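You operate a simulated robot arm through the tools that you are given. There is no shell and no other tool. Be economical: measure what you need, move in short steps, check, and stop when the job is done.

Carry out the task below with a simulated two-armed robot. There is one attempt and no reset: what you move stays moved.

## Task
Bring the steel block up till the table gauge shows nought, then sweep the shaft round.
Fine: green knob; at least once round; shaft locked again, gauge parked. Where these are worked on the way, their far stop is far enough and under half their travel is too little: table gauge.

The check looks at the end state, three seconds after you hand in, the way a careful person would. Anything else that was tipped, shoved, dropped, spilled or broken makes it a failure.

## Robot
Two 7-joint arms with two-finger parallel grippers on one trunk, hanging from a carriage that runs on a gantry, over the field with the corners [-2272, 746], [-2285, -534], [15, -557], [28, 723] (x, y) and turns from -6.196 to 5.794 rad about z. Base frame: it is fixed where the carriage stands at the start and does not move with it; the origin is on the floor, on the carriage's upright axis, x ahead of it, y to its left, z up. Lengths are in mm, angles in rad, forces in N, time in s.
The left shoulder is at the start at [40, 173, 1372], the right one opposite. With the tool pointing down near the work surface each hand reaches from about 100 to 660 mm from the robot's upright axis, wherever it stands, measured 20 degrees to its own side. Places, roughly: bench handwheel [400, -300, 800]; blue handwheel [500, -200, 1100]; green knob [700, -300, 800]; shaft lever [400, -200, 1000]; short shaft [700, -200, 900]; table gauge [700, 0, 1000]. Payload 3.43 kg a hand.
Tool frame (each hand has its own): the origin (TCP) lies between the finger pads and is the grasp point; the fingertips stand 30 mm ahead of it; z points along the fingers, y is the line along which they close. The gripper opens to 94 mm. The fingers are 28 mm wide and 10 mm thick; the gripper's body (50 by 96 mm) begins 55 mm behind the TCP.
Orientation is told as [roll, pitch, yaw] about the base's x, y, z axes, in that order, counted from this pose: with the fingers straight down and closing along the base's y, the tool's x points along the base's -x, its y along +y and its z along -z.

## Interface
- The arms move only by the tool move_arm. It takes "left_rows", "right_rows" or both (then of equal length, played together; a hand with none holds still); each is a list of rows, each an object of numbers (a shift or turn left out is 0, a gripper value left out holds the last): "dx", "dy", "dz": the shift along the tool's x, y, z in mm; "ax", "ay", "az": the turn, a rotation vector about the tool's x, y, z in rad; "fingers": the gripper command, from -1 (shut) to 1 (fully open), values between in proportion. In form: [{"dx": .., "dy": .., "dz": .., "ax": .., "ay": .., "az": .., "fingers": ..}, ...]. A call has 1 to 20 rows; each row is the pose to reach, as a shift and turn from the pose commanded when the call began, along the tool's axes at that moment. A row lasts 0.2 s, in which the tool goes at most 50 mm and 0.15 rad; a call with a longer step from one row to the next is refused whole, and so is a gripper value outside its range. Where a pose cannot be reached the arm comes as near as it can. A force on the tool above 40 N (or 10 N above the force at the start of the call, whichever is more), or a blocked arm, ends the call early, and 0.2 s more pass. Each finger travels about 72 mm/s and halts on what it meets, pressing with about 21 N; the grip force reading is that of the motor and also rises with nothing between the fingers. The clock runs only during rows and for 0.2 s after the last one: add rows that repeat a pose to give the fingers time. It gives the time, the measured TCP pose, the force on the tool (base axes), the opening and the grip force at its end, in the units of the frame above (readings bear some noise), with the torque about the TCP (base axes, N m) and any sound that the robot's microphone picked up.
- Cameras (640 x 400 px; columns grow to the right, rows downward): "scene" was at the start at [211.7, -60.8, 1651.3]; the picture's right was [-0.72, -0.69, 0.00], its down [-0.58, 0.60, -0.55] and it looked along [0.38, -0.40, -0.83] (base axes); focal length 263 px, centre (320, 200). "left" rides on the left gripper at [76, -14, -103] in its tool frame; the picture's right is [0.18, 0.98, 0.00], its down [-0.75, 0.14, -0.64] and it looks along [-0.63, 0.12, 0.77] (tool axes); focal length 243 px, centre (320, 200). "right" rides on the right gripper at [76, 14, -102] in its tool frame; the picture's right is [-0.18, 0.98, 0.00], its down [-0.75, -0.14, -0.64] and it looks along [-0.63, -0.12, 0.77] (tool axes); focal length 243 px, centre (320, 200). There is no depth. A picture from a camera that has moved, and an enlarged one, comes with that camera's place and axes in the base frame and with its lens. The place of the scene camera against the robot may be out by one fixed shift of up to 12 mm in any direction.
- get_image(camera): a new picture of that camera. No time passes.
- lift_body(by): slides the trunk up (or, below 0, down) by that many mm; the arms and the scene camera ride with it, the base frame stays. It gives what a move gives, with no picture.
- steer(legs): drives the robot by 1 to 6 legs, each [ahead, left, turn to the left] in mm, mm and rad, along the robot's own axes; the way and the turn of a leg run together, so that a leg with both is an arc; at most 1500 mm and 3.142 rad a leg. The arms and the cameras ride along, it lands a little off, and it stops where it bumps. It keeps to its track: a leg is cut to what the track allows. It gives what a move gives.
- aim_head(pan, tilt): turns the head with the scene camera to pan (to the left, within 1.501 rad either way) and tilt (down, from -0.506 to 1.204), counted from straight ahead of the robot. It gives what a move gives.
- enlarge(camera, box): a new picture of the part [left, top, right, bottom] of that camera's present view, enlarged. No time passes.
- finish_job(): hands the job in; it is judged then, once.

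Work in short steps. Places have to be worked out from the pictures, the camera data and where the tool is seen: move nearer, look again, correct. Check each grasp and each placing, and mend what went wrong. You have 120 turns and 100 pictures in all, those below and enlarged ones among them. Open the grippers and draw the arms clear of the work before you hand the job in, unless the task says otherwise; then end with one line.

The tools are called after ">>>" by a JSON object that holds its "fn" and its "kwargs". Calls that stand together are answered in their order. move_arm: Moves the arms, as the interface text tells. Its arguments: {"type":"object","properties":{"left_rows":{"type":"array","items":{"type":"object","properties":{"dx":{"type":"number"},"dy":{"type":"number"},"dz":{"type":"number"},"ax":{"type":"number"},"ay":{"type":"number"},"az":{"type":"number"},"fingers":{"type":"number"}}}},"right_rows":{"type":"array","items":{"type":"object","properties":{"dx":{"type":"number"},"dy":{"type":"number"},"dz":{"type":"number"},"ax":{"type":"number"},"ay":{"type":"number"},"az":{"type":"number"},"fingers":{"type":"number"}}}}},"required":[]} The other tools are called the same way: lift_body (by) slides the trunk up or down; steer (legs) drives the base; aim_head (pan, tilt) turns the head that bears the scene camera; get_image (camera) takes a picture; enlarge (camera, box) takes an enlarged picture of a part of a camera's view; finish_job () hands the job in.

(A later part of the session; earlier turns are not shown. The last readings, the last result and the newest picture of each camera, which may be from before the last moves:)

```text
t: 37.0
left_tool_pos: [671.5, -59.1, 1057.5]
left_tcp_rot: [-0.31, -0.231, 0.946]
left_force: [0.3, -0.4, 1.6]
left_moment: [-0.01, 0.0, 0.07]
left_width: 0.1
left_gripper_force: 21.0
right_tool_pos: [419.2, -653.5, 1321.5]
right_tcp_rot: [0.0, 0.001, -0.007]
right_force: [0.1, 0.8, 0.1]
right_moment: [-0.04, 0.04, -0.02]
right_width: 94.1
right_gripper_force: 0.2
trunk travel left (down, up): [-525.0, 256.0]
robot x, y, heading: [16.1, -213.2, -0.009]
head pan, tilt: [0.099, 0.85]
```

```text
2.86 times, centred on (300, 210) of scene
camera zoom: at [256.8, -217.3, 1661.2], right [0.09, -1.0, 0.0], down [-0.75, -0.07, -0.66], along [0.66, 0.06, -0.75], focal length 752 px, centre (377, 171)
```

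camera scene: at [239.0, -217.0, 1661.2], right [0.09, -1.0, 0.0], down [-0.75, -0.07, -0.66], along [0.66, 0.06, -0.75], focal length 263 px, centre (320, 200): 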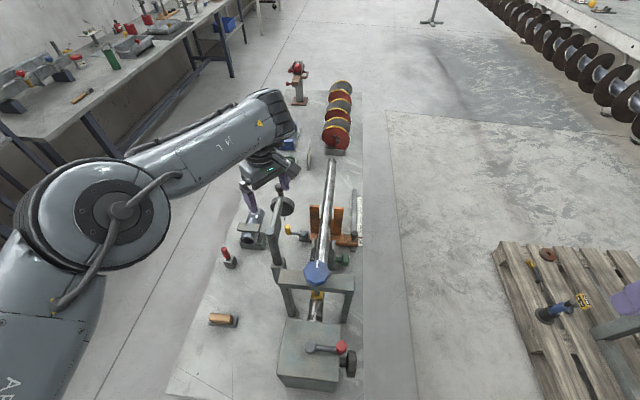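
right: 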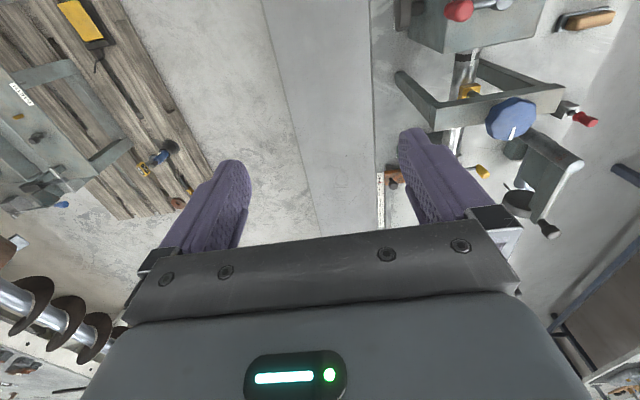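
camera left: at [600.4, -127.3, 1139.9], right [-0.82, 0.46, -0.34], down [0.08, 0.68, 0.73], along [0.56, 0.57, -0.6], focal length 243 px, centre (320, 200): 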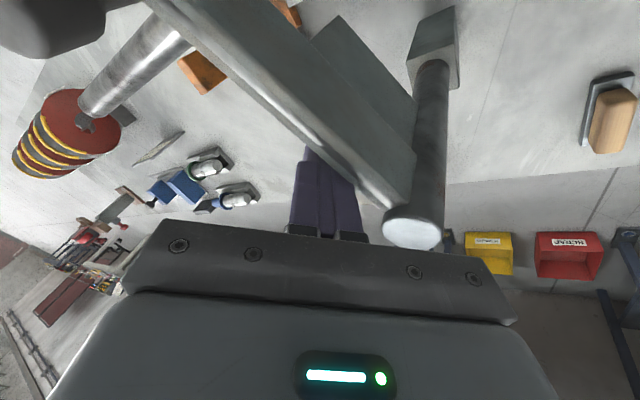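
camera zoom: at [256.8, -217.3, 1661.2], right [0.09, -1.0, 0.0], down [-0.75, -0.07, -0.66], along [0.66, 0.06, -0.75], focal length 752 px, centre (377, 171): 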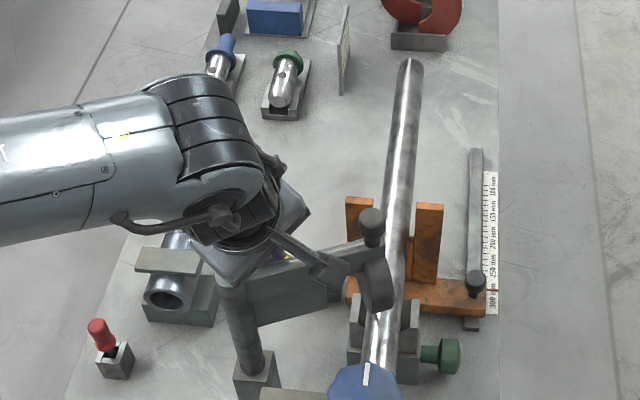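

The gauge swings easily (about 65° now). Continue toward the far stop in small steps.

>>> {"fn": "move_arm", "kwargs": {"left_rows": [{"dx": 12, "dy": 2, "dz": -4}, {"dx": 24, "dy": 5, "dz": -8}, {"dx": 34, "dy": 7, "dz": -11}, {"dx": 39, "dy": 12, "dz": -14}, {"dx": 39, "dy": 12, "dz": -14}]}}

>>> {"fn": "enlarge", "kwargs": {"camera": "scene", "box": [220, 140, 380, 280]}}

```text
t: 37.8
left_tool_pos: [655.3, -75.1, 1063.7]
left_tcp_rot: [-0.332, -0.251, 0.967]
left_force: [16.6, 4.3, 0.9]
left_moment: [0.03, -0.06, -0.01]
left_width: 0.0
left_gripper_force: 20.7
right_tool_pos: [421.4, -653.2, 1323.3]
right_tcp_rot: [0.001, -0.001, -0.007]
right_force: [0.1, 0.3, 0.2]
right_moment: [0.01, -0.02, -0.03]
right_width: 94.1
right_gripper_force: 0.1
trunk travel left (down, up): [-525.0, 256.0]
robot x, y, heading: [17.1, -213.4, -0.004]
head pan, tilt: [0.099, 0.85]
stopped in row 4 (left hand): the force on the tool passed its limit at 44 N (the readings are from after the stop); the commanded pose is now the measured one
```

```text
2.86 times, centred on (300, 210) of scene
camera zoom: at [258.8, -216.7, 1661.7], right [0.09, -1.0, 0.0], down [-0.75, -0.07, -0.66], along [0.66, 0.06, -0.75], focal length 752 px, centre (377, 171)
```

zoom: 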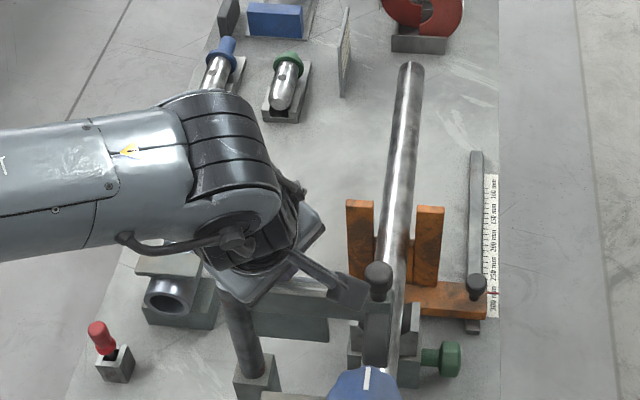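

The beam met its far stop at 90° (44 N). I back the left hand off, up and to the left.

>>> {"fn": "move_arm", "kwargs": {"left_rows": [{"dx": -11, "dy": -14, "dz": 8}, {"dx": -21, "dy": -27, "dz": -29}, {"dx": -30, "dy": -39, "dz": -66}, {"dx": -40, "dy": -51, "dz": -102}, {"dx": -75, "dy": -24, "dz": -102}, {"dx": -110, "dy": 4, "dz": -102}, {"dx": -110, "dy": 4, "dz": -102}]}}

>>> {"fn": "get_image", "kwargs": {"camera": "scene"}}

>>> {"fn": "get_image", "kwargs": {"camera": "left"}}

```text
t: 39.4
left_tool_pos: [666.5, 13.8, 1181.1]
left_tcp_rot: [-0.322, -0.244, 0.96]
left_force: [-0.4, -0.2, 0.1]
left_moment: [-0.03, 0.01, -0.03]
left_width: 0.0
left_gripper_force: 21.0
right_tool_pos: [419.5, -653.6, 1321.9]
right_tcp_rot: [0.001, 0.0, -0.006]
right_force: [-0.5, -0.2, -0.3]
right_moment: [0.03, -0.01, -0.03]
right_width: 94.1
right_gripper_force: 0.1
trunk travel left (down, up): [-525.0, 256.0]
robot x, y, heading: [16.1, -214.9, -0.005]
head pan, tilt: [0.099, 0.85]
```

```text
65 pictures are left
camera scene: at [257.3, -217.0, 1661.2], right [0.09, -1.0, 0.0], down [-0.75, -0.07, -0.66], along [0.66, 0.06, -0.75], focal length 263 px, centre (320, 200)
```

scene: 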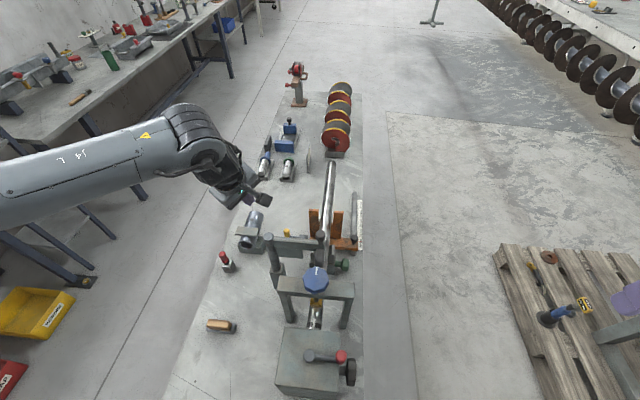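

```text
64 pictures are left
camera left: at [594.4, -55.9, 1262.2], right [-0.82, 0.45, -0.35], down [0.07, 0.68, 0.73], along [0.56, 0.58, -0.59], focal length 243 px, centre (320, 200)
```

left: 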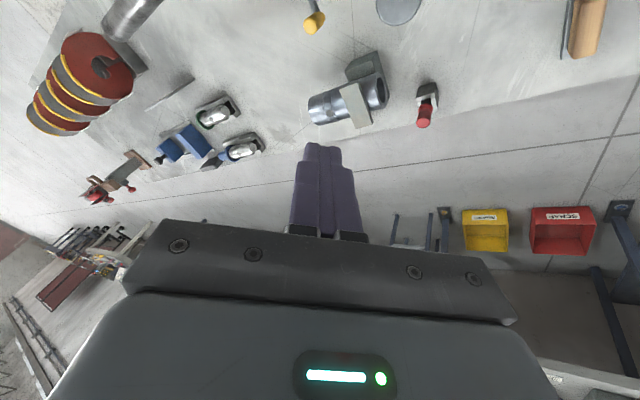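

The gauge holds over the shaft. I'll lift and retract the left hand, then drive right to see the dial face from the -y side.

>>> {"fn": "move_arm", "kwargs": {"left_rows": [{"dx": 9, "dy": 28, "dz": -31}, {"dx": 18, "dy": 56, "dz": -62}, {"dx": 27, "dy": 84, "dz": -93}, {"dx": 36, "dy": 112, "dz": -123}, {"dx": 36, "dy": 112, "dz": -123}]}}

>>> {"fn": "steer", "kwargs": {"legs": [[0, -300, 0]]}}

>>> {"fn": "aim_head", "kwargs": {"pan": 0.6, "tilt": 0.8}}

>>> {"fn": "get_image", "kwargs": {"camera": "scene"}}

```text
t: 40.6
left_tool_pos: [518.0, 48.7, 1249.2]
left_tcp_rot: [-0.321, -0.245, 0.96]
left_force: [0.0, -0.2, 0.1]
left_moment: [0.01, -0.03, 0.03]
left_width: 0.0
left_gripper_force: 21.2
right_tool_pos: [419.5, -653.4, 1321.3]
right_tcp_rot: [-0.001, 0.0, -0.004]
right_force: [0.1, 0.4, -0.1]
right_moment: [-0.01, -0.02, 0.0]
right_width: 93.7
right_gripper_force: 0.1
trunk travel left (down, up): [-525.0, 256.0]
robot x, y, heading: [17.4, -212.0, -0.007]
head pan, tilt: [0.099, 0.85]
```

```text
t: 42.7
left_tool_pos: [516.1, -254.9, 1248.0]
left_tcp_rot: [-0.323, -0.244, 0.963]
left_force: [0.0, 0.1, -0.3]
left_moment: [-0.01, 0.01, -0.02]
left_width: 0.0
left_gripper_force: 20.5
right_tool_pos: [419.5, -958.0, 1321.8]
right_tcp_rot: [0.001, -0.001, -0.003]
right_force: [1.1, 0.0, -0.2]
right_moment: [0.02, 0.01, 0.0]
right_width: 94.2
right_gripper_force: 0.2
trunk travel left (down, up): [-525.0, 256.0]
robot x, y, heading: [14.7, -518.1, -0.005]
head pan, tilt: [0.099, 0.85]
```

```text
t: 43.6
left_tool_pos: [516.0, -254.6, 1249.6]
left_tcp_rot: [-0.321, -0.244, 0.962]
left_force: [-1.0, -0.4, -0.2]
left_moment: [-0.01, -0.01, 0.01]
left_width: 0.1
left_gripper_force: 20.7
right_tool_pos: [419.3, -957.7, 1320.3]
right_tcp_rot: [0.0, 0.0, -0.003]
right_force: [0.3, -0.6, 0.3]
right_moment: [-0.02, 0.01, 0.0]
right_width: 94.1
right_gripper_force: 0.1
trunk travel left (down, up): [-525.0, 256.0]
robot x, y, heading: [17.1, -515.9, -0.004]
head pan, tilt: [0.6, 0.799]
```

```text
63 pictures are left
camera scene: at [244.8, -482.9, 1665.2], right [0.56, -0.83, 0.0], down [-0.59, -0.4, -0.7], along [0.58, 0.39, -0.72], focal length 263 px, centre (320, 200)
```

scene: 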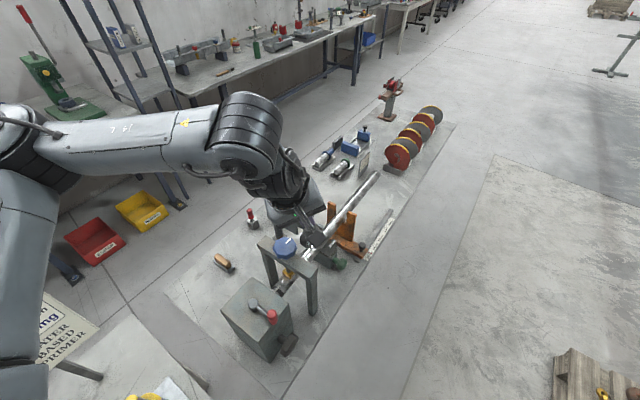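

The left hand hides the gauge; I shift it left out of the line of sight and look again.

>>> {"fn": "move_arm", "kwargs": {"left_rows": [{"dx": -25, "dy": 37, "dz": -6}, {"dx": -50, "dy": 74, "dz": -12}, {"dx": -75, "dy": 111, "dz": -18}, {"dx": -100, "dy": 148, "dz": -23}, {"dx": -100, "dy": 148, "dz": -23}]}}

>>> {"fn": "enlarge", "kwargs": {"camera": "scene", "box": [220, 180, 400, 360]}}

```text
t: 44.8
left_tool_pos: [452.0, -111.3, 1249.9]
left_tcp_rot: [-0.32, -0.246, 0.966]
left_force: [-0.4, -0.6, 0.6]
left_moment: [0.0, 0.02, 0.01]
left_width: 0.0
left_gripper_force: 21.3
left hand out of reach, approached as far as the arm can: row 4, 5
right_tool_pos: [419.7, -958.7, 1321.3]
right_tcp_rot: [-0.001, -0.001, -0.002]
right_force: [0.7, 0.3, -0.1]
right_moment: [0.0, -0.01, 0.0]
right_width: 94.0
right_gripper_force: 0.0
trunk travel left (down, up): [-525.0, 256.0]
robot x, y, heading: [16.9, -515.5, -0.006]
head pan, tilt: [0.6, 0.799]
```

```text
2.22 times, centred on (310, 270) of scene
camera zoom: at [245.0, -483.2, 1665.2], right [0.56, -0.83, 0.0], down [-0.59, -0.4, -0.7], along [0.58, 0.39, -0.72], focal length 585 px, centre (342, 44)
```

zoom: 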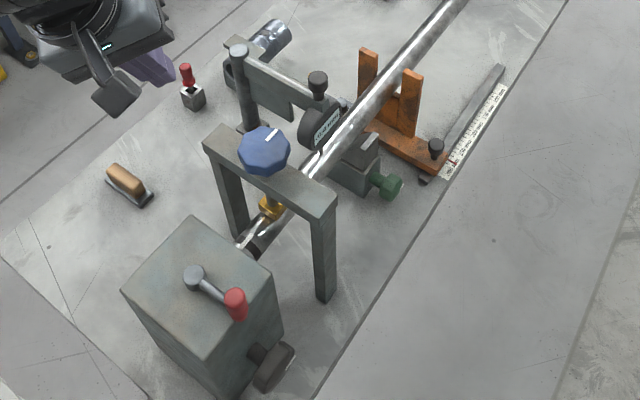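

The dial's face looks toward -y. Zoom on it.

>>> {"fn": "enlarge", "kwargs": {"camera": "scene", "box": [295, 205, 345, 245]}}

>>> {"fn": "get_image", "kwargs": {"camera": "right"}}

```text
10.00 times, centred on (320, 225) of scene
camera zoom: at [245.0, -483.2, 1665.2], right [0.56, -0.83, 0.0], down [-0.59, -0.4, -0.7], along [0.58, 0.39, -0.72], focal length 2632 px, centre (320, -50)
```

zoom: 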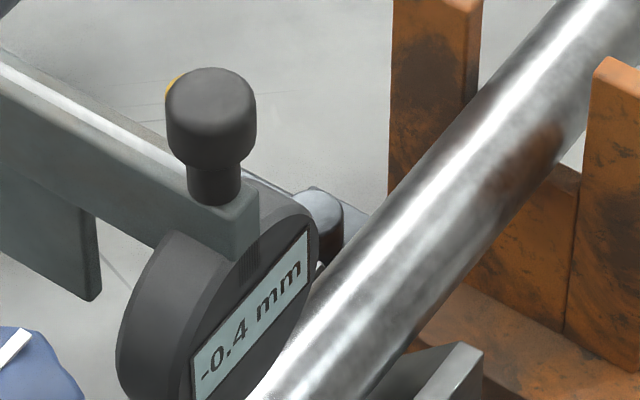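

```text
60 pictures are left
camera right: at [343.6, -942.4, 1425.2], right [0.19, 0.98, 0.0], down [0.75, -0.14, 0.64], along [0.63, -0.12, -0.77], focal length 243 px, centre (320, 200)
```

right: 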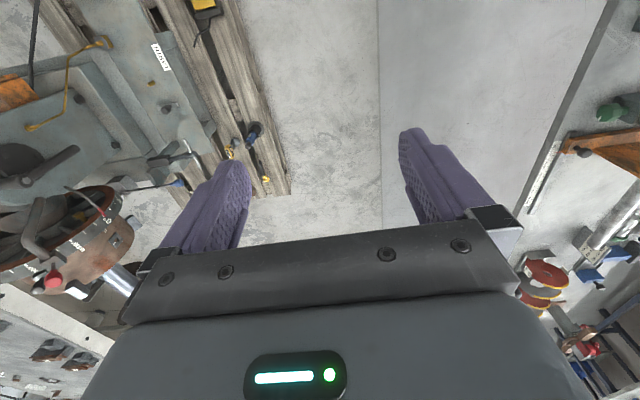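

Gauge reads -0.4 mm. The green knob sits near (705, -255, 811) with its axis along y. I'll orient the right hand to point forward-left-down (camera up), closing across the knob axis.

>>> {"fn": "move_arm", "kwargs": {"right_rows": [{"ax": -0.1, "az": 0.1}, {"ax": -0.2, "az": 0.2}, {"ax": -0.3, "az": 0.3}, {"ax": -0.4, "az": 0.4}, {"ax": -0.5, "az": 0.5}, {"ax": -0.6, "az": 0.6}, {"ax": -0.7, "az": 0.7}, {"ax": -0.8, "az": 0.8}, {"ax": -0.9, "az": 0.9}, {"ax": -1.0, "az": 1.0}, {"ax": -1.11, "az": 1.11}, {"ax": -1.11, "az": 1.11}]}}

>>> {"fn": "steer", "kwargs": {"legs": [[0, 115, 0]]}}

>>> {"fn": "lift_body", "kwargs": {"by": -250}}

```text
refused: row 11 steps farther than a row can; nothing moved
```

```text
t: 46.0
left_tool_pos: [453.6, 4.4, 1250.8]
left_tcp_rot: [-0.32, -0.246, 0.964]
left_force: [0.7, 0.4, 0.3]
left_moment: [-0.02, -0.01, 0.02]
left_width: 0.0
left_gripper_force: 21.1
right_tool_pos: [420.1, -840.8, 1320.9]
right_tcp_rot: [0.003, 0.001, -0.003]
right_force: [-0.6, 1.1, 0.1]
right_moment: [0.0, 0.02, 0.0]
right_width: 94.0
right_gripper_force: 0.0
trunk travel left (down, up): [-525.0, 256.0]
robot x, y, heading: [17.7, -400.0, -0.002]
head pan, tilt: [0.6, 0.799]
```

```text
t: 48.6
left_tool_pos: [451.5, 11.1, 1019.2]
left_tcp_rot: [-0.291, -0.293, 0.941]
left_force: [0.4, 0.5, -0.2]
left_moment: [-0.01, 0.0, -0.03]
left_width: 0.1
left_gripper_force: 21.0
right_tool_pos: [415.6, -837.2, 1074.9]
right_tcp_rot: [0.006, 0.004, -0.002]
right_force: [0.9, -0.3, 0.0]
right_moment: [-0.01, 0.02, 0.03]
right_width: 94.2
right_gripper_force: 0.1
trunk travel left (down, up): [-275.0, 506.0]
robot x, y, heading: [16.6, -402.0, -0.002]
head pan, tilt: [0.6, 0.799]
```

The left hand was deflected ~18 mm: the elbow may be touching. I raise 60 mm and look to the left.

>>> {"fn": "lift_body", "kwargs": {"by": 60}}

>>> {"fn": "aim_head", "kwargs": {"pan": 1.2, "tilt": 0.8}}

>>> {"fn": "get_image", "kwargs": {"camera": "scene"}}

```text
t: 49.6
left_tool_pos: [452.2, 4.4, 1058.4]
left_tcp_rot: [-0.321, -0.242, 0.966]
left_force: [0.1, 0.1, -0.4]
left_moment: [-0.03, 0.03, 0.01]
left_width: 0.1
left_gripper_force: 21.2
right_tool_pos: [420.0, -843.0, 1130.6]
right_tcp_rot: [0.0, 0.001, -0.003]
right_force: [1.1, 0.2, 0.2]
right_moment: [0.0, 0.0, 0.0]
right_width: 94.3
right_gripper_force: 0.0
trunk travel left (down, up): [-335.0, 446.0]
robot x, y, heading: [20.1, -401.1, -0.003]
head pan, tilt: [0.6, 0.799]
```

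```text
t: 50.6
left_tool_pos: [452.1, 4.7, 1059.7]
left_tcp_rot: [-0.321, -0.246, 0.963]
left_force: [0.3, -0.1, 0.0]
left_moment: [0.0, -0.02, -0.03]
left_width: 0.2
left_gripper_force: 21.0
right_tool_pos: [419.3, -841.8, 1131.2]
right_tcp_rot: [0.0, 0.001, -0.003]
right_force: [-0.1, 0.8, -0.4]
right_moment: [-0.03, 0.04, 0.0]
right_width: 94.0
right_gripper_force: 0.1
trunk travel left (down, up): [-335.0, 446.0]
robot x, y, heading: [10.5, -403.8, -0.002]
head pan, tilt: [1.201, 0.799]
```

```text
59 pictures are left
camera scene: at [208.0, -338.0, 1475.2], right [0.93, -0.37, 0.0], down [-0.26, -0.67, -0.7], along [0.26, 0.65, -0.72], focal length 263 px, centre (320, 200)
```

scene: 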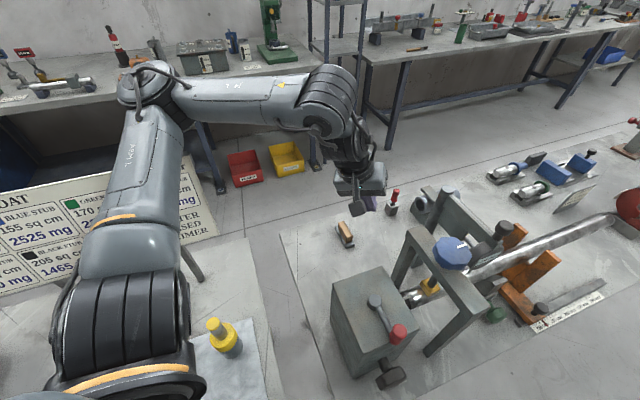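

A signboard stands under the left upper arm; it was only leaned on, and it's upright. I'll stay at this trunk height. Now rotate the right hand.

>>> {"fn": "move_arm", "kwargs": {"right_rows": [{"ax": -0.1, "az": 0.1}, {"ax": -0.2, "az": 0.2}, {"ax": -0.3, "az": 0.3}, {"ax": -0.4, "az": 0.4}, {"ax": -0.5, "az": 0.5}, {"ax": -0.6, "az": 0.6}, {"ax": -0.7, "az": 0.7}, {"ax": -0.8, "az": 0.8}, {"ax": -0.9, "az": 0.9}, {"ax": -1.0, "az": 1.0}, {"ax": -1.1, "az": 1.1}, {"ax": -1.11, "az": 1.11}]}}

>>> {"fn": "get_image", "kwargs": {"camera": "right"}}

```text
t: 53.4
left_tool_pos: [453.0, 6.0, 1060.6]
left_tcp_rot: [-0.322, -0.244, 0.966]
left_force: [0.0, 0.3, 0.4]
left_moment: [-0.01, -0.02, -0.02]
left_width: 0.0
left_gripper_force: 21.0
right_tool_pos: [308.5, -899.7, 890.0]
right_tcp_rot: [0.161, 0.747, -1.477]
right_force: [0.5, 0.2, -1.5]
right_moment: [0.02, 0.0, -0.02]
right_width: 93.7
right_gripper_force: 0.1
right hand out of reach, approached as far as the arm can: row 10, 11, 12
trunk travel left (down, up): [-335.0, 446.0]
robot x, y, heading: [15.4, -403.5, -0.008]
head pan, tilt: [1.201, 0.799]
stopped in row 12 (right hand): the arm was blocked; the commanded pose is now the measured one
```

```text
58 pictures are left
camera right: at [308.6, -913.5, 1018.8], right [0.99, -0.15, -0.01], down [-0.15, -0.99, -0.06], along [0.0, 0.06, -1.0], focal length 243 px, centre (320, 200)
```

right: 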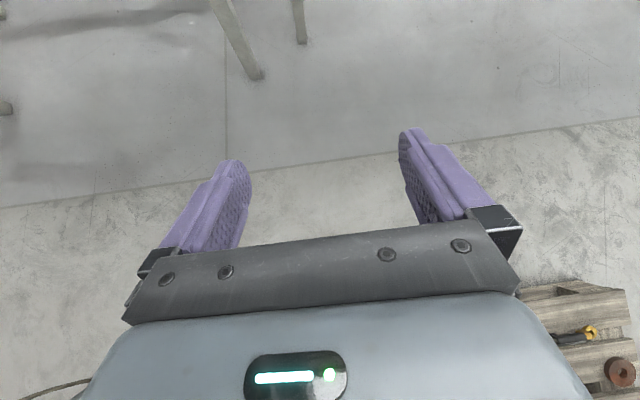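

The hand was too far to the right for that turn. It now points left-down; I bring it up and nearer the robot's front before correcting the orientation.

>>> {"fn": "move_arm", "kwargs": {"right_rows": [{"dx": 40, "dy": 16, "dz": 6}, {"dx": 78, "dy": 35, "dz": 15}, {"dx": 117, "dy": 53, "dz": 22}, {"dx": 156, "dy": 70, "dz": 29}, {"dx": 195, "dy": 88, "dz": 37}, {"dx": 234, "dy": 106, "dz": 44}, {"dx": 273, "dy": 123, "dz": 51}, {"dx": 312, "dy": 141, "dz": 58}, {"dx": 352, "dy": 159, "dz": 66}, {"dx": 352, "dy": 159, "dz": 66}]}}

```text
t: 55.6
left_tool_pos: [457.0, 5.2, 1062.4]
left_tcp_rot: [-0.325, -0.248, 0.966]
left_force: [2.1, 0.5, 1.1]
left_moment: [-0.01, 0.16, 0.04]
left_width: 0.0
left_gripper_force: 21.2
right_tool_pos: [511.1, -900.7, 1081.4]
right_tcp_rot: [0.203, 0.745, -1.426]
right_force: [1.2, -0.6, -1.2]
right_moment: [0.09, 0.02, 0.05]
right_width: 93.8
right_gripper_force: 0.0
right hand out of reach, approached as far as the arm can: row 1, 2, 3, 4, 5, 6, 7, 8, 9, 10
trunk travel left (down, up): [-335.0, 446.0]
robot x, y, heading: [14.7, -404.7, -0.009]
head pan, tilt: [1.201, 0.799]
```

Let me see the right arm's posture.

>>> {"fn": "aim_head", "kwargs": {"pan": -0.7, "tilt": 0.6}}

>>> {"fn": "get_image", "kwargs": {"camera": "scene"}}

```text
t: 57.5
left_tool_pos: [452.1, 5.7, 1059.6]
left_tcp_rot: [-0.321, -0.245, 0.965]
left_force: [-0.3, 0.0, 0.0]
left_moment: [0.01, -0.06, 0.0]
left_width: 0.0
left_gripper_force: 21.2
right_tool_pos: [504.1, -902.3, 1077.8]
right_tcp_rot: [0.197, 0.75, -1.434]
right_force: [0.3, -0.1, 0.9]
right_moment: [-0.02, 0.0, 0.03]
right_width: 93.7
right_gripper_force: 0.1
trunk travel left (down, up): [-335.0, 446.0]
robot x, y, heading: [17.7, -402.0, -0.001]
head pan, tilt: [-0.7, 0.6]
```

```text
57 pictures are left
camera scene: at [245.9, -470.2, 1492.1], right [-0.65, -0.76, 0.0], down [-0.43, 0.37, -0.83], along [0.63, -0.53, -0.56], focal length 263 px, centre (320, 200)
```

scene: 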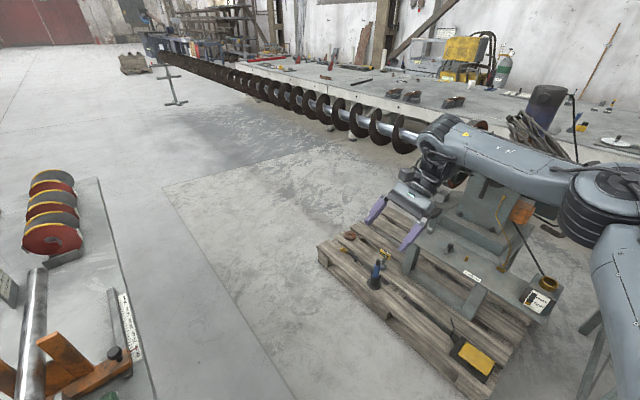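

I correct the orientation toward the wanted one here, then shift toward the machine.

>>> {"fn": "move_arm", "kwargs": {"right_rows": [{"ax": -0.09, "az": -0.09}, {"ax": -0.19, "az": -0.19}, {"ax": -0.28, "ay": 0.02, "az": -0.28}, {"ax": -0.38, "ay": 0.03, "az": -0.38}, {"ax": -0.469, "ay": 0.04, "az": -0.475}, {"ax": -0.469, "ay": 0.04, "az": -0.475}]}}

```text
t: 58.9
left_tool_pos: [452.3, 4.0, 1059.7]
left_tcp_rot: [-0.319, -0.246, 0.965]
left_force: [-0.5, 0.0, -0.3]
left_moment: [0.02, -0.03, 0.01]
left_width: 0.1
left_gripper_force: 20.9
right_tool_pos: [512.4, -898.4, 1099.0]
right_tcp_rot: [0.968, 0.518, -0.95]
right_force: [0.0, -1.0, -10.9]
right_moment: [0.63, -0.43, -0.01]
right_width: 94.1
right_gripper_force: 0.1
right hand out of reach, approached as far as the arm can: row 1, 2, 3
trunk travel left (down, up): [-335.0, 446.0]
robot x, y, heading: [19.2, -404.8, -0.006]
head pan, tilt: [-0.7, 0.6]
```

Orientation reached, but there is a -11 N reading; I look through the right camera before moving on.

>>> {"fn": "get_image", "kwargs": {"camera": "scene"}}

>>> {"fn": "move_arm", "kwargs": {"right_rows": [{"dx": 15, "dy": 15, "dz": -10}, {"dx": 30, "dy": 28, "dz": -20}]}}

```text
56 pictures are left
camera scene: at [245.9, -471.3, 1491.9], right [-0.65, -0.76, 0.0], down [-0.43, 0.36, -0.83], along [0.63, -0.53, -0.56], focal length 263 px, centre (320, 200)
```

scene: 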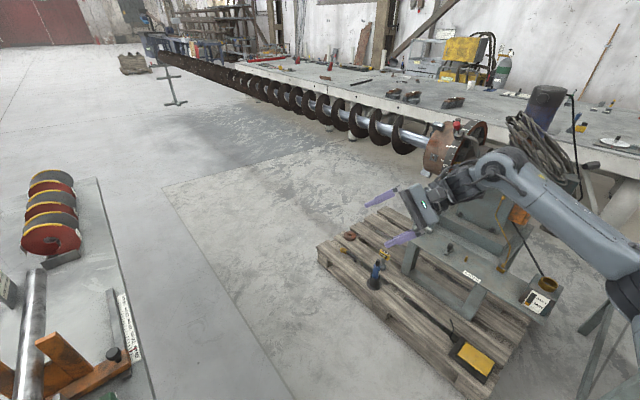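

```text
t: 59.5
left_tool_pos: [451.9, 5.3, 1060.3]
left_tcp_rot: [-0.319, -0.244, 0.966]
left_force: [0.2, 0.1, 0.7]
left_moment: [-0.01, -0.01, 0.0]
left_width: 0.0
left_gripper_force: 20.2
right_tool_pos: [508.1, -887.1, 1139.7]
right_tcp_rot: [0.956, 0.524, -0.956]
right_force: [0.7, 0.8, 0.5]
right_moment: [0.0, -0.01, 0.0]
right_width: 94.3
right_gripper_force: 0.0
trunk travel left (down, up): [-335.0, 446.0]
robot x, y, heading: [15.7, -401.8, -0.0]
head pan, tilt: [-0.7, 0.6]
```

Force is gone. Now shift the right hand left toward the machine, staying high and right of it.

>>> {"fn": "move_arm", "kwargs": {"right_rows": [{"dx": 24, "dy": -3, "dz": 38}, {"dx": 48, "dy": -6, "dz": 76}, {"dx": 71, "dy": -8, "dz": 114}, {"dx": 95, "dy": -11, "dz": 152}, {"dx": 119, "dy": -14, "dz": 190}, {"dx": 143, "dy": -16, "dz": 228}, {"dx": 167, "dy": -19, "dz": 266}, {"dx": 190, "dy": -22, "dz": 304}, {"dx": 214, "dy": -24, "dz": 342}, {"dx": 238, "dy": -27, "dz": 380}, {"dx": 238, "dy": -27, "dz": 380}]}}

>>> {"fn": "get_image", "kwargs": {"camera": "right"}}

```text
t: 61.9
left_tool_pos: [452.0, 4.6, 1059.2]
left_tcp_rot: [-0.322, -0.244, 0.965]
left_force: [0.6, 0.5, -0.8]
left_moment: [0.02, 0.03, 0.02]
left_width: 0.1
left_gripper_force: 21.2
right_tool_pos: [610.7, -439.3, 985.9]
right_tcp_rot: [0.96, 0.523, -0.958]
right_force: [-0.1, -0.8, -0.1]
right_moment: [-0.01, 0.01, 0.0]
right_width: 93.9
right_gripper_force: 0.1
right hand out of reach, approached as far as the arm can: row 1, 2, 3, 4, 5, 6, 7, 8, 9, 10, 11
trunk travel left (down, up): [-335.0, 446.0]
robot x, y, heading: [17.4, -402.3, -0.01]
head pan, tilt: [-0.7, 0.6]
```

```text
55 pictures are left
camera right: at [531.9, -457.4, 1085.9], right [0.78, -0.13, 0.61], down [-0.05, -0.99, -0.16], along [0.62, 0.1, -0.78], focal length 243 px, centre (320, 200)
```

right: 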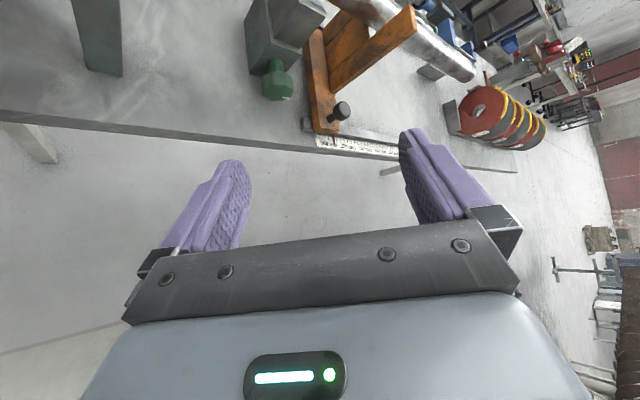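

The green knob shows clearly; estimate (702, -255, 816). I move to a standoff 90 mm short of it along the tool axis.

>>> {"fn": "move_arm", "kwargs": {"right_rows": [{"dx": -1, "dy": -14, "dz": 43}, {"dx": -2, "dy": -28, "dz": 85}, {"dx": -3, "dy": -42, "dz": 127}, {"dx": -4, "dy": -57, "dz": 170}, {"dx": -4, "dy": -57, "dz": 170}]}}

>>> {"fn": "get_image", "kwargs": {"camera": "right"}}

```text
t: 63.1
left_tool_pos: [453.1, 4.4, 1060.3]
left_tcp_rot: [-0.321, -0.244, 0.966]
left_force: [-0.5, -0.2, -0.7]
left_moment: [0.03, 0.01, 0.0]
left_width: 0.0
left_gripper_force: 20.8
right_tool_pos: [655.3, -321.9, 860.6]
right_tcp_rot: [0.957, 0.525, -0.956]
right_force: [0.2, -1.4, 0.2]
right_moment: [0.04, 0.01, 0.04]
right_width: 94.0
right_gripper_force: 0.2
trunk travel left (down, up): [-335.0, 446.0]
robot x, y, heading: [14.3, -401.8, -0.006]
head pan, tilt: [-0.7, 0.6]
```

```text
54 pictures are left
camera right: at [577.1, -339.9, 961.9], right [0.79, -0.13, 0.6], down [-0.05, -0.99, -0.16], along [0.62, 0.1, -0.78], focal length 243 px, centre (320, 200)
```

right: 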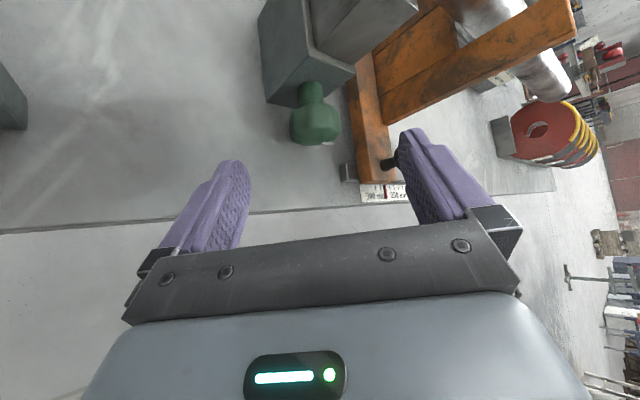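

Two sightings put the knob near (692, -264, 823), uncertain mainly in depth. I advance to just short of it and check again.

>>> {"fn": "move_arm", "kwargs": {"right_rows": [{"dx": 4, "dy": 1, "dz": 25}, {"dx": 8, "dy": 1, "dz": 50}, {"dx": 8, "dy": 1, "dz": 50}]}}

>>> {"fn": "get_image", "kwargs": {"camera": "right"}}

```text
t: 63.9
left_tool_pos: [452.5, 4.6, 1059.6]
left_tcp_rot: [-0.321, -0.244, 0.964]
left_force: [-0.1, -0.1, -0.2]
left_moment: [-0.03, 0.0, 0.02]
left_width: 0.1
left_gripper_force: 21.2
right_tool_pos: [677.2, -281.6, 843.1]
right_tcp_rot: [0.956, 0.525, -0.956]
right_force: [0.4, -0.7, 0.3]
right_moment: [0.01, 0.01, -0.01]
right_width: 93.9
right_gripper_force: 0.1
trunk travel left (down, up): [-335.0, 446.0]
robot x, y, heading: [16.2, -400.0, -0.007]
head pan, tilt: [-0.7, 0.6]
```

```text
53 pictures are left
camera right: at [599.8, -299.8, 943.5], right [0.79, -0.13, 0.6], down [-0.05, -0.99, -0.16], along [0.62, 0.1, -0.78], focal length 243 px, centre (320, 200)
```

right: 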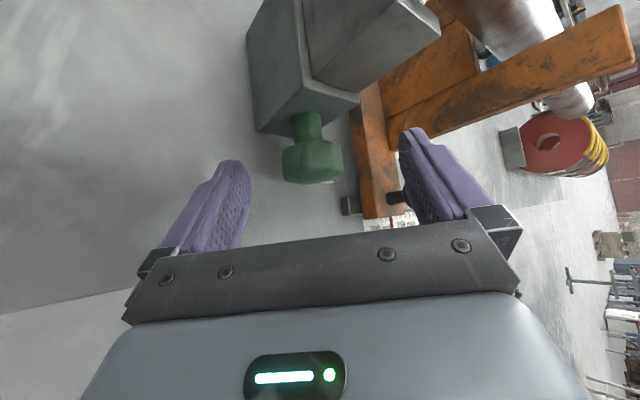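

Refined knob centre: about (705, -254, 809). I advance so that the pads span it, keeping the tips off the block.

>>> {"fn": "move_arm", "kwargs": {"right_rows": [{"dx": -6, "dy": -2, "dz": 19}, {"dx": -12, "dy": -4, "dz": 38}, {"dx": -12, "dy": -4, "dz": 38}]}}

>>> {"fn": "get_image", "kwargs": {"camera": "right"}}

```text
t: 64.5
left_tool_pos: [452.4, 4.9, 1059.9]
left_tcp_rot: [-0.322, -0.245, 0.965]
left_force: [-0.7, 0.3, 0.6]
left_moment: [-0.05, 0.02, 0.01]
left_width: 0.0
left_gripper_force: 20.8
right_tool_pos: [701.6, -261.8, 821.7]
right_tcp_rot: [0.968, 0.525, -0.947]
right_force: [-5.5, -6.5, 6.6]
right_moment: [-0.24, 0.44, 0.17]
right_width: 93.8
right_gripper_force: 0.1
trunk travel left (down, up): [-335.0, 446.0]
robot x, y, heading: [13.0, -403.3, -0.006]
head pan, tilt: [-0.7, 0.6]
stopped in row 3 (right hand): the force on the tool passed its limit at 44 N (the readings are from after the stop); the commanded pose is now the measured one
```

```text
52 pictures are left
camera right: at [622.1, -282.1, 921.7], right [0.78, -0.13, 0.61], down [-0.04, -0.99, -0.16], along [0.62, 0.1, -0.78], focal length 243 px, centre (320, 200)
```

right: 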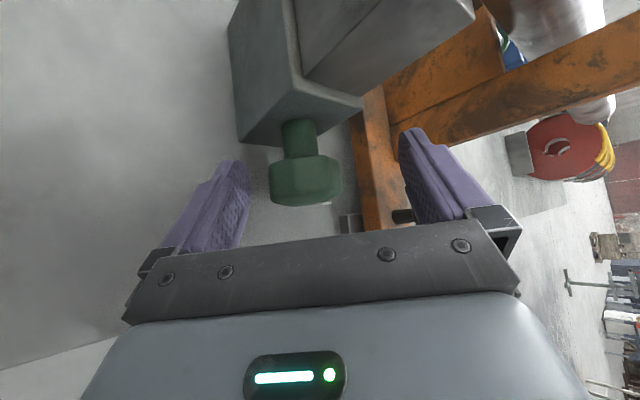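

A finger (probably the upper-right one, against the orange rest) touched something. The knob's growth fixes its place at (697, -257, 817), so depth is already good: I back off 6 mm, centre, and close on the knob.

>>> {"fn": "move_arm", "kwargs": {"right_rows": [{"dz": -10, "dy": 0}, {"dz": -8, "dy": -7, "fingers": 0.2}, {"dz": -5, "dy": -7, "fingers": 0.1}, {"dz": -3, "dy": -7, "fingers": -0.2}, {"dz": -3, "dy": -7, "fingers": -1}, {"dz": -3, "dy": -7, "fingers": -1}]}}

>>> {"fn": "get_image", "kwargs": {"camera": "right"}}

```text
t: 65.9
left_tool_pos: [449.7, 4.3, 1059.3]
left_tcp_rot: [-0.319, -0.246, 0.964]
left_force: [-0.1, 0.9, 0.5]
left_moment: [-0.01, -0.01, 0.02]
left_width: 0.0
left_gripper_force: 21.0
right_tool_pos: [692.7, -267.0, 815.6]
right_tcp_rot: [0.963, 0.524, -0.949]
right_force: [-13.5, 0.5, 5.4]
right_moment: [-0.16, 0.12, 1.01]
right_width: 43.3
right_gripper_force: 44.6
trunk travel left (down, up): [-335.0, 446.0]
robot x, y, heading: [18.9, -400.2, -0.004]
head pan, tilt: [-0.7, 0.6]
```

```text
51 pictures are left
camera right: at [612.8, -284.9, 915.9], right [0.78, -0.13, 0.61], down [-0.04, -0.99, -0.16], along [0.62, 0.1, -0.78], focal length 243 px, centre (320, 200)
```

right: 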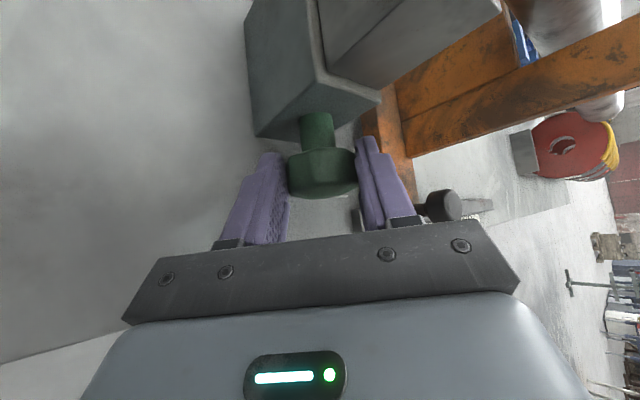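

Gripped (43 mm). I turn the knob by +0.4 rad about base y and read the gauge.

>>> {"fn": "move_arm", "kwargs": {"right_rows": [{"ax": 0.07, "az": 0.07}, {"ax": 0.14, "az": 0.14}, {"ax": 0.21, "az": 0.21}, {"ax": 0.28, "az": 0.28}, {"ax": 0.28, "az": 0.28}]}}

>>> {"fn": "aim_head", "kwargs": {"pan": 0.55, "tilt": 0.75}}

>>> {"fn": "get_image", "kwargs": {"camera": "scene"}}

```text
t: 66.4
left_tool_pos: [448.7, 7.8, 1058.7]
left_tcp_rot: [-0.318, -0.243, 0.968]
left_force: [0.6, 0.1, 0.1]
left_moment: [0.02, -0.01, 0.02]
left_width: 0.0
left_gripper_force: 21.3
right_tool_pos: [694.8, -266.7, 816.0]
right_tcp_rot: [0.859, 0.575, -0.998]
right_force: [-7.3, 9.1, 1.7]
right_moment: [0.65, 0.12, 0.77]
right_width: 43.2
right_gripper_force: 44.8
trunk travel left (down, up): [-335.0, 446.0]
robot x, y, heading: [16.1, -400.8, 0.001]
head pan, tilt: [-0.7, 0.6]
stopped in row 2 (right hand): the force on the tool passed its limit at 44 N (the readings are from after the stop); the commanded pose is now the measured one
```

```text
t: 67.8
left_tool_pos: [448.9, 9.5, 1060.5]
left_tcp_rot: [-0.318, -0.247, 0.967]
left_force: [-0.5, 0.5, 0.2]
left_moment: [-0.02, 0.01, 0.0]
left_width: 0.0
left_gripper_force: 21.0
right_tool_pos: [694.4, -266.6, 816.9]
right_tcp_rot: [0.858, 0.574, -1.003]
right_force: [-13.0, 14.1, 9.9]
right_moment: [-0.08, 0.1, 0.45]
right_width: 43.2
right_gripper_force: 44.9
trunk travel left (down, up): [-335.0, 446.0]
robot x, y, heading: [16.7, -403.8, -0.004]
head pan, tilt: [0.55, 0.75]
```

```text
50 pictures are left
camera scene: at [247.8, -367.8, 1479.0], right [0.52, -0.85, 0.0], down [-0.58, -0.35, -0.73], along [0.62, 0.38, -0.68], focal length 263 px, centre (320, 200)
```

scene: 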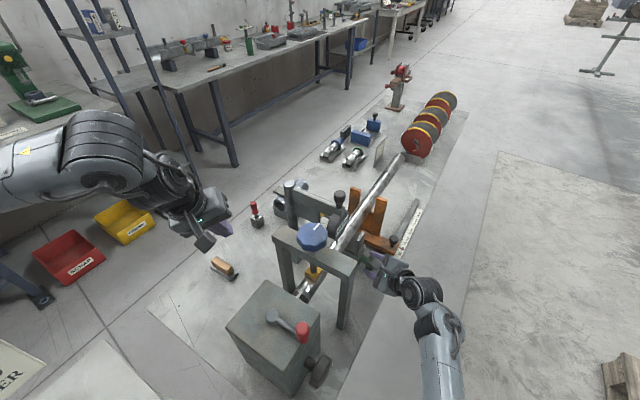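

>>> {"fn": "enlarge", "kwargs": {"camera": "scene", "box": [310, 185, 420, 275]}}

```text
4.44 times, centred on (365, 230) of scene
camera zoom: at [247.8, -367.8, 1479.0], right [0.52, -0.85, 0.0], down [-0.58, -0.35, -0.73], along [0.62, 0.38, -0.68], focal length 1170 px, centre (120, 67)
```

zoom: 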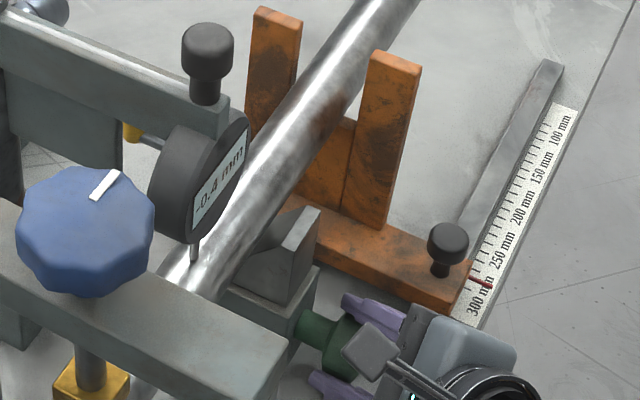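

Gauge still -0.4 mm. Now turn the other way.

>>> {"fn": "move_arm", "kwargs": {"right_rows": [{"ax": -0.07, "az": -0.07}, {"ax": -0.14, "az": -0.14}, {"ax": -0.21, "az": -0.21}, {"ax": -0.28, "az": -0.28}]}}

>>> {"fn": "enlarge", "kwargs": {"camera": "scene", "box": [310, 185, 420, 275]}}

```text
t: 68.2
left_tool_pos: [446.7, 9.2, 1060.2]
left_tcp_rot: [-0.318, -0.243, 0.969]
left_force: [0.1, 0.4, -0.2]
left_moment: [0.04, 0.01, 0.05]
left_width: 0.0
left_gripper_force: 20.6
right_tool_pos: [694.2, -267.8, 815.7]
right_tcp_rot: [0.902, 0.536, -0.957]
right_force: [-18.9, 21.9, -1.8]
right_moment: [0.81, 0.33, 1.31]
right_width: 43.3
right_gripper_force: 45.0
trunk travel left (down, up): [-335.0, 446.0]
robot x, y, heading: [11.4, -400.7, 0.001]
head pan, tilt: [0.55, 0.75]
stopped in row 1 (right hand): the force on the tool passed its limit at 43 N (the readings are from after the stop); the commanded pose is now the measured one
```

```text
4.44 times, centred on (365, 230) of scene
camera zoom: at [246.8, -366.6, 1478.7], right [0.52, -0.85, 0.0], down [-0.58, -0.36, -0.73], along [0.62, 0.38, -0.68], focal length 1170 px, centre (120, 67)
```

zoom: 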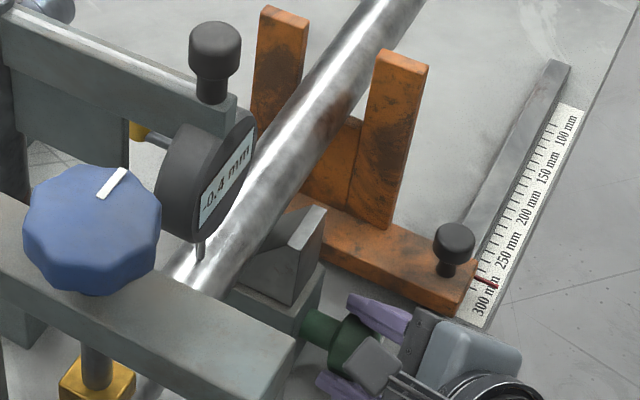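

Preload from misalignment trips the limit. I open, let the hand relax, and regrip to remove the strain.

>>> {"fn": "move_arm", "kwargs": {"right_rows": [{"fingers": 0.25}, {"fingers": 0.25}, {"fingers": -1}, {"fingers": -1}, {"fingers": -1}]}}

```text
t: 69.4
left_tool_pos: [447.1, 6.4, 1058.1]
left_tcp_rot: [-0.32, -0.244, 0.97]
left_force: [0.7, 0.5, 0.0]
left_moment: [0.01, 0.04, -0.02]
left_width: 0.2
left_gripper_force: 21.1
right_tool_pos: [695.0, -276.9, 814.6]
right_tcp_rot: [0.897, 0.539, -0.978]
right_force: [-6.2, 1.8, -20.0]
right_moment: [-0.29, 0.31, 0.26]
right_width: 42.6
right_gripper_force: 45.0
trunk travel left (down, up): [-335.0, 446.0]
robot x, y, heading: [18.8, -403.2, 0.004]
head pan, tilt: [0.55, 0.75]
```

>>> {"fn": "move_arm", "kwargs": {"right_rows": [{"dx": -1.2, "dy": -2.8, "dz": 1}, {"dx": -1.2, "dy": -2.8, "dz": 1}]}}

```text
t: 70.0
left_tool_pos: [446.0, 9.1, 1059.6]
left_tcp_rot: [-0.319, -0.244, 0.968]
left_force: [1.0, 0.2, 0.3]
left_moment: [-0.01, 0.0, 0.02]
left_width: 0.3
left_gripper_force: 21.0
right_tool_pos: [696.7, -276.3, 813.6]
right_tcp_rot: [0.908, 0.531, -0.969]
right_force: [-26.6, 7.6, 16.8]
right_moment: [0.3, 0.18, 0.79]
right_width: 42.6
right_gripper_force: 44.7
trunk travel left (down, up): [-335.0, 446.0]
robot x, y, heading: [13.2, -401.7, 0.001]
head pan, tilt: [0.55, 0.75]
```

The grip is very stiff. I'll use the fingers like a wrench: open to about 44.5 mm (slight slack on the octagon) and turn with that.

>>> {"fn": "move_arm", "kwargs": {"right_rows": [{"fingers": -0.05}, {"fingers": -0.05}, {"fingers": -0.05, "ax": -0.05, "az": -0.05}, {"fingers": -0.05, "ax": -0.12, "az": -0.12}, {"ax": -0.2, "az": -0.2}, {"ax": -0.28, "az": -0.28}, {"ax": -0.35, "az": -0.35}]}}

>>> {"fn": "enlarge", "kwargs": {"camera": "scene", "box": [310, 185, 420, 275]}}

```text
t: 71.8
left_tool_pos: [449.4, 6.7, 1059.5]
left_tcp_rot: [-0.319, -0.242, 0.97]
left_force: [-0.3, -1.1, -0.6]
left_moment: [0.0, 0.01, -0.01]
left_width: 0.0
left_gripper_force: 21.3
right_tool_pos: [727.3, -315.8, 827.6]
right_tcp_rot: [1.326, 0.168, -0.849]
right_force: [0.2, 0.1, 0.5]
right_moment: [0.01, -0.02, 0.01]
right_width: 44.8
right_gripper_force: 0.1
trunk travel left (down, up): [-335.0, 446.0]
robot x, y, heading: [15.1, -402.5, -0.005]
head pan, tilt: [0.55, 0.75]
stopped in row 7 (right hand): the arm was blocked; the commanded pose is now the measured one
```

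```text
4.44 times, centred on (365, 230) of scene
camera zoom: at [248.6, -369.5, 1479.1], right [0.52, -0.85, 0.0], down [-0.58, -0.36, -0.73], along [0.62, 0.38, -0.68], focal length 1170 px, centre (120, 67)
```

zoom: 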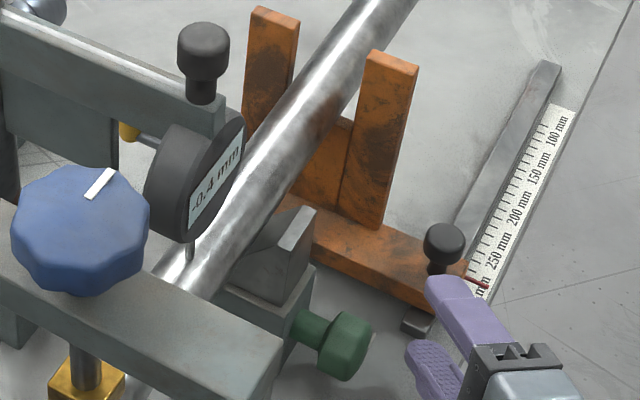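

The arm ran into its own joint limit and swung off; nothing was hit. Turning the robot left will bring the right shoulder forward and give range. First I back the right hand out and raise the trunk.

>>> {"fn": "move_arm", "kwargs": {"right_rows": [{"dz": -40}, {"dz": -80}, {"dz": -120}, {"dz": -160}]}}

>>> {"fn": "lift_body", "kwargs": {"by": 190}}

```text
t: 72.7
left_tool_pos: [450.5, 6.6, 1060.8]
left_tcp_rot: [-0.321, -0.245, 0.969]
left_force: [0.2, 0.3, 0.7]
left_moment: [0.01, 0.0, -0.04]
left_width: 0.0
left_gripper_force: 20.8
right_tool_pos: [687.8, -432.5, 956.8]
right_tcp_rot: [1.431, 0.018, -0.861]
right_force: [0.5, 0.5, -0.3]
right_moment: [-0.02, -0.01, -0.02]
right_width: 44.4
right_gripper_force: 0.1
trunk travel left (down, up): [-335.0, 446.0]
robot x, y, heading: [14.8, -401.7, -0.002]
head pan, tilt: [0.55, 0.75]
stopped in row 4 (right hand): the arm was blocked; the commanded pose is now the measured one
```

```text
t: 74.8
left_tool_pos: [450.4, 6.3, 1248.9]
left_tcp_rot: [-0.321, -0.245, 0.968]
left_force: [-0.8, 0.6, 0.5]
left_moment: [-0.02, 0.01, -0.01]
left_width: 0.3
left_gripper_force: 21.6
right_tool_pos: [686.5, -429.9, 1144.2]
right_tcp_rot: [1.428, 0.019, -0.86]
right_force: [-0.4, -0.8, -0.7]
right_moment: [0.02, 0.0, 0.03]
right_width: 44.8
right_gripper_force: 0.1
trunk travel left (down, up): [-525.0, 256.0]
robot x, y, heading: [15.1, -406.9, 0.001]
head pan, tilt: [0.55, 0.75]
```

I return the right wrist to the earlier good orientation, away from its limit.

>>> {"fn": "move_arm", "kwargs": {"right_rows": [{"ax": 0.088, "ay": 0.02, "az": 0.1}, {"ax": 0.176, "ay": 0.04, "az": 0.2}, {"ax": 0.264, "ay": 0.06, "az": 0.305}, {"ax": 0.352, "ay": 0.08, "az": 0.407}, {"ax": 0.439, "ay": 0.102, "az": 0.509}, {"ax": 0.439, "ay": 0.102, "az": 0.509}]}}

>>> {"fn": "move_arm", "kwargs": {"left_rows": [{"dx": 30, "dy": -30}, {"dx": 60, "dy": -60}, {"dx": 90, "dy": -90}, {"dx": 120, "dy": -120}, {"dx": 120, "dy": -120}]}}

```text
t: 76.2
left_tool_pos: [450.6, 6.2, 1250.3]
left_tcp_rot: [-0.321, -0.245, 0.97]
left_force: [0.2, 0.6, -0.3]
left_moment: [-0.02, -0.04, 0.0]
left_width: 0.0
left_gripper_force: 21.2
right_tool_pos: [686.0, -427.8, 1145.4]
right_tcp_rot: [0.956, 0.532, -0.951]
right_force: [-0.1, -0.7, 0.3]
right_moment: [-0.04, 0.0, -0.02]
right_width: 45.1
right_gripper_force: 0.1
trunk travel left (down, up): [-525.0, 256.0]
robot x, y, heading: [16.1, -402.1, -0.004]
head pan, tilt: [0.55, 0.75]
```

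```text
t: 77.4
left_tool_pos: [473.8, -161.3, 1259.2]
left_tcp_rot: [-0.321, -0.243, 0.968]
left_force: [0.7, 0.3, -0.6]
left_moment: [0.04, 0.01, 0.04]
left_width: 0.0
left_gripper_force: 20.7
right_tool_pos: [687.2, -427.6, 1146.9]
right_tcp_rot: [0.958, 0.531, -0.953]
right_force: [-0.2, 0.1, -0.1]
right_moment: [-0.02, -0.01, -0.02]
right_width: 44.6
right_gripper_force: 0.1
trunk travel left (down, up): [-525.0, 256.0]
robot x, y, heading: [14.1, -400.4, -0.005]
head pan, tilt: [0.55, 0.75]
```

Next I raise the trunk 150 mm so the hands clear everything, and turn the robot 0.5 rad left while shifting right.

>>> {"fn": "lift_body", "kwargs": {"by": 150}}

>>> {"fn": "steer", "kwargs": {"legs": [[0, -90, 0], [0, 0, 0.5]]}}

>>> {"fn": "aim_head", "kwargs": {"pan": 0.0, "tilt": 0.9}}

>>> {"fn": "get_image", "kwargs": {"camera": "scene"}}

```text
t: 79.2
left_tool_pos: [474.0, -162.4, 1408.2]
left_tcp_rot: [-0.321, -0.245, 0.97]
left_force: [0.5, -0.3, -0.3]
left_moment: [0.03, 0.01, 0.0]
left_width: 0.0
left_gripper_force: 21.0
right_tool_pos: [687.3, -427.0, 1295.3]
right_tcp_rot: [0.958, 0.531, -0.952]
right_force: [-0.4, -0.3, 0.2]
right_moment: [0.01, -0.01, -0.03]
right_width: 44.5
right_gripper_force: 0.1
trunk travel left (down, up): [-675.0, 106.0]
robot x, y, heading: [16.2, -400.8, -0.003]
head pan, tilt: [0.55, 0.75]
```

```text
t: 81.7
left_tool_pos: [302.7, -62.8, 1408.3]
left_tcp_rot: [-0.318, -0.244, 1.468]
left_force: [0.0, 0.5, 0.3]
left_moment: [0.0, -0.01, 0.01]
left_width: 0.3
left_gripper_force: 21.2
right_tool_pos: [615.3, -194.0, 1296.1]
right_tcp_rot: [0.958, 0.53, -0.453]
right_force: [0.0, -0.1, 0.5]
right_moment: [0.02, -0.05, 0.0]
right_width: 44.5
right_gripper_force: 0.0
trunk travel left (down, up): [-675.0, 106.0]
robot x, y, heading: [13.8, -493.5, 0.504]
head pan, tilt: [0.55, 0.75]
```

```text
t: 82.7
left_tool_pos: [302.5, -62.0, 1408.4]
left_tcp_rot: [-0.321, -0.243, 1.467]
left_force: [0.2, 0.9, 0.4]
left_moment: [0.0, -0.02, 0.01]
left_width: 0.2
left_gripper_force: 21.1
right_tool_pos: [616.2, -193.8, 1296.3]
right_tcp_rot: [0.959, 0.532, -0.452]
right_force: [0.5, -0.1, 0.0]
right_moment: [0.02, 0.03, -0.01]
right_width: 44.9
right_gripper_force: 0.0
trunk travel left (down, up): [-675.0, 106.0]
robot x, y, heading: [14.1, -493.1, 0.494]
head pan, tilt: [0.0, 0.901]
```

```text
46 pictures are left
camera scene: at [224.9, -390.7, 1807.3], right [0.48, -0.88, 0.0], down [-0.69, -0.37, -0.62], along [0.55, 0.3, -0.78], focal length 263 px, centre (320, 200)
```

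scene: 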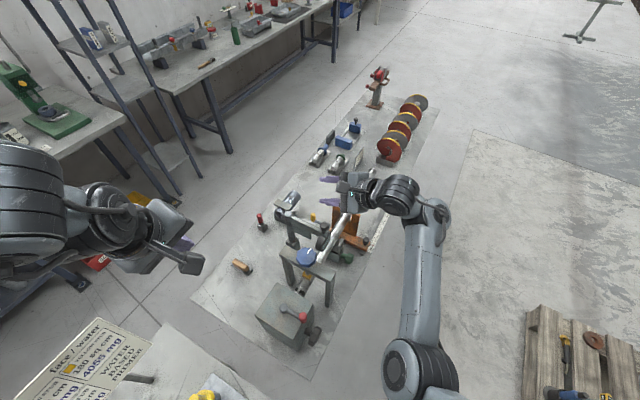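

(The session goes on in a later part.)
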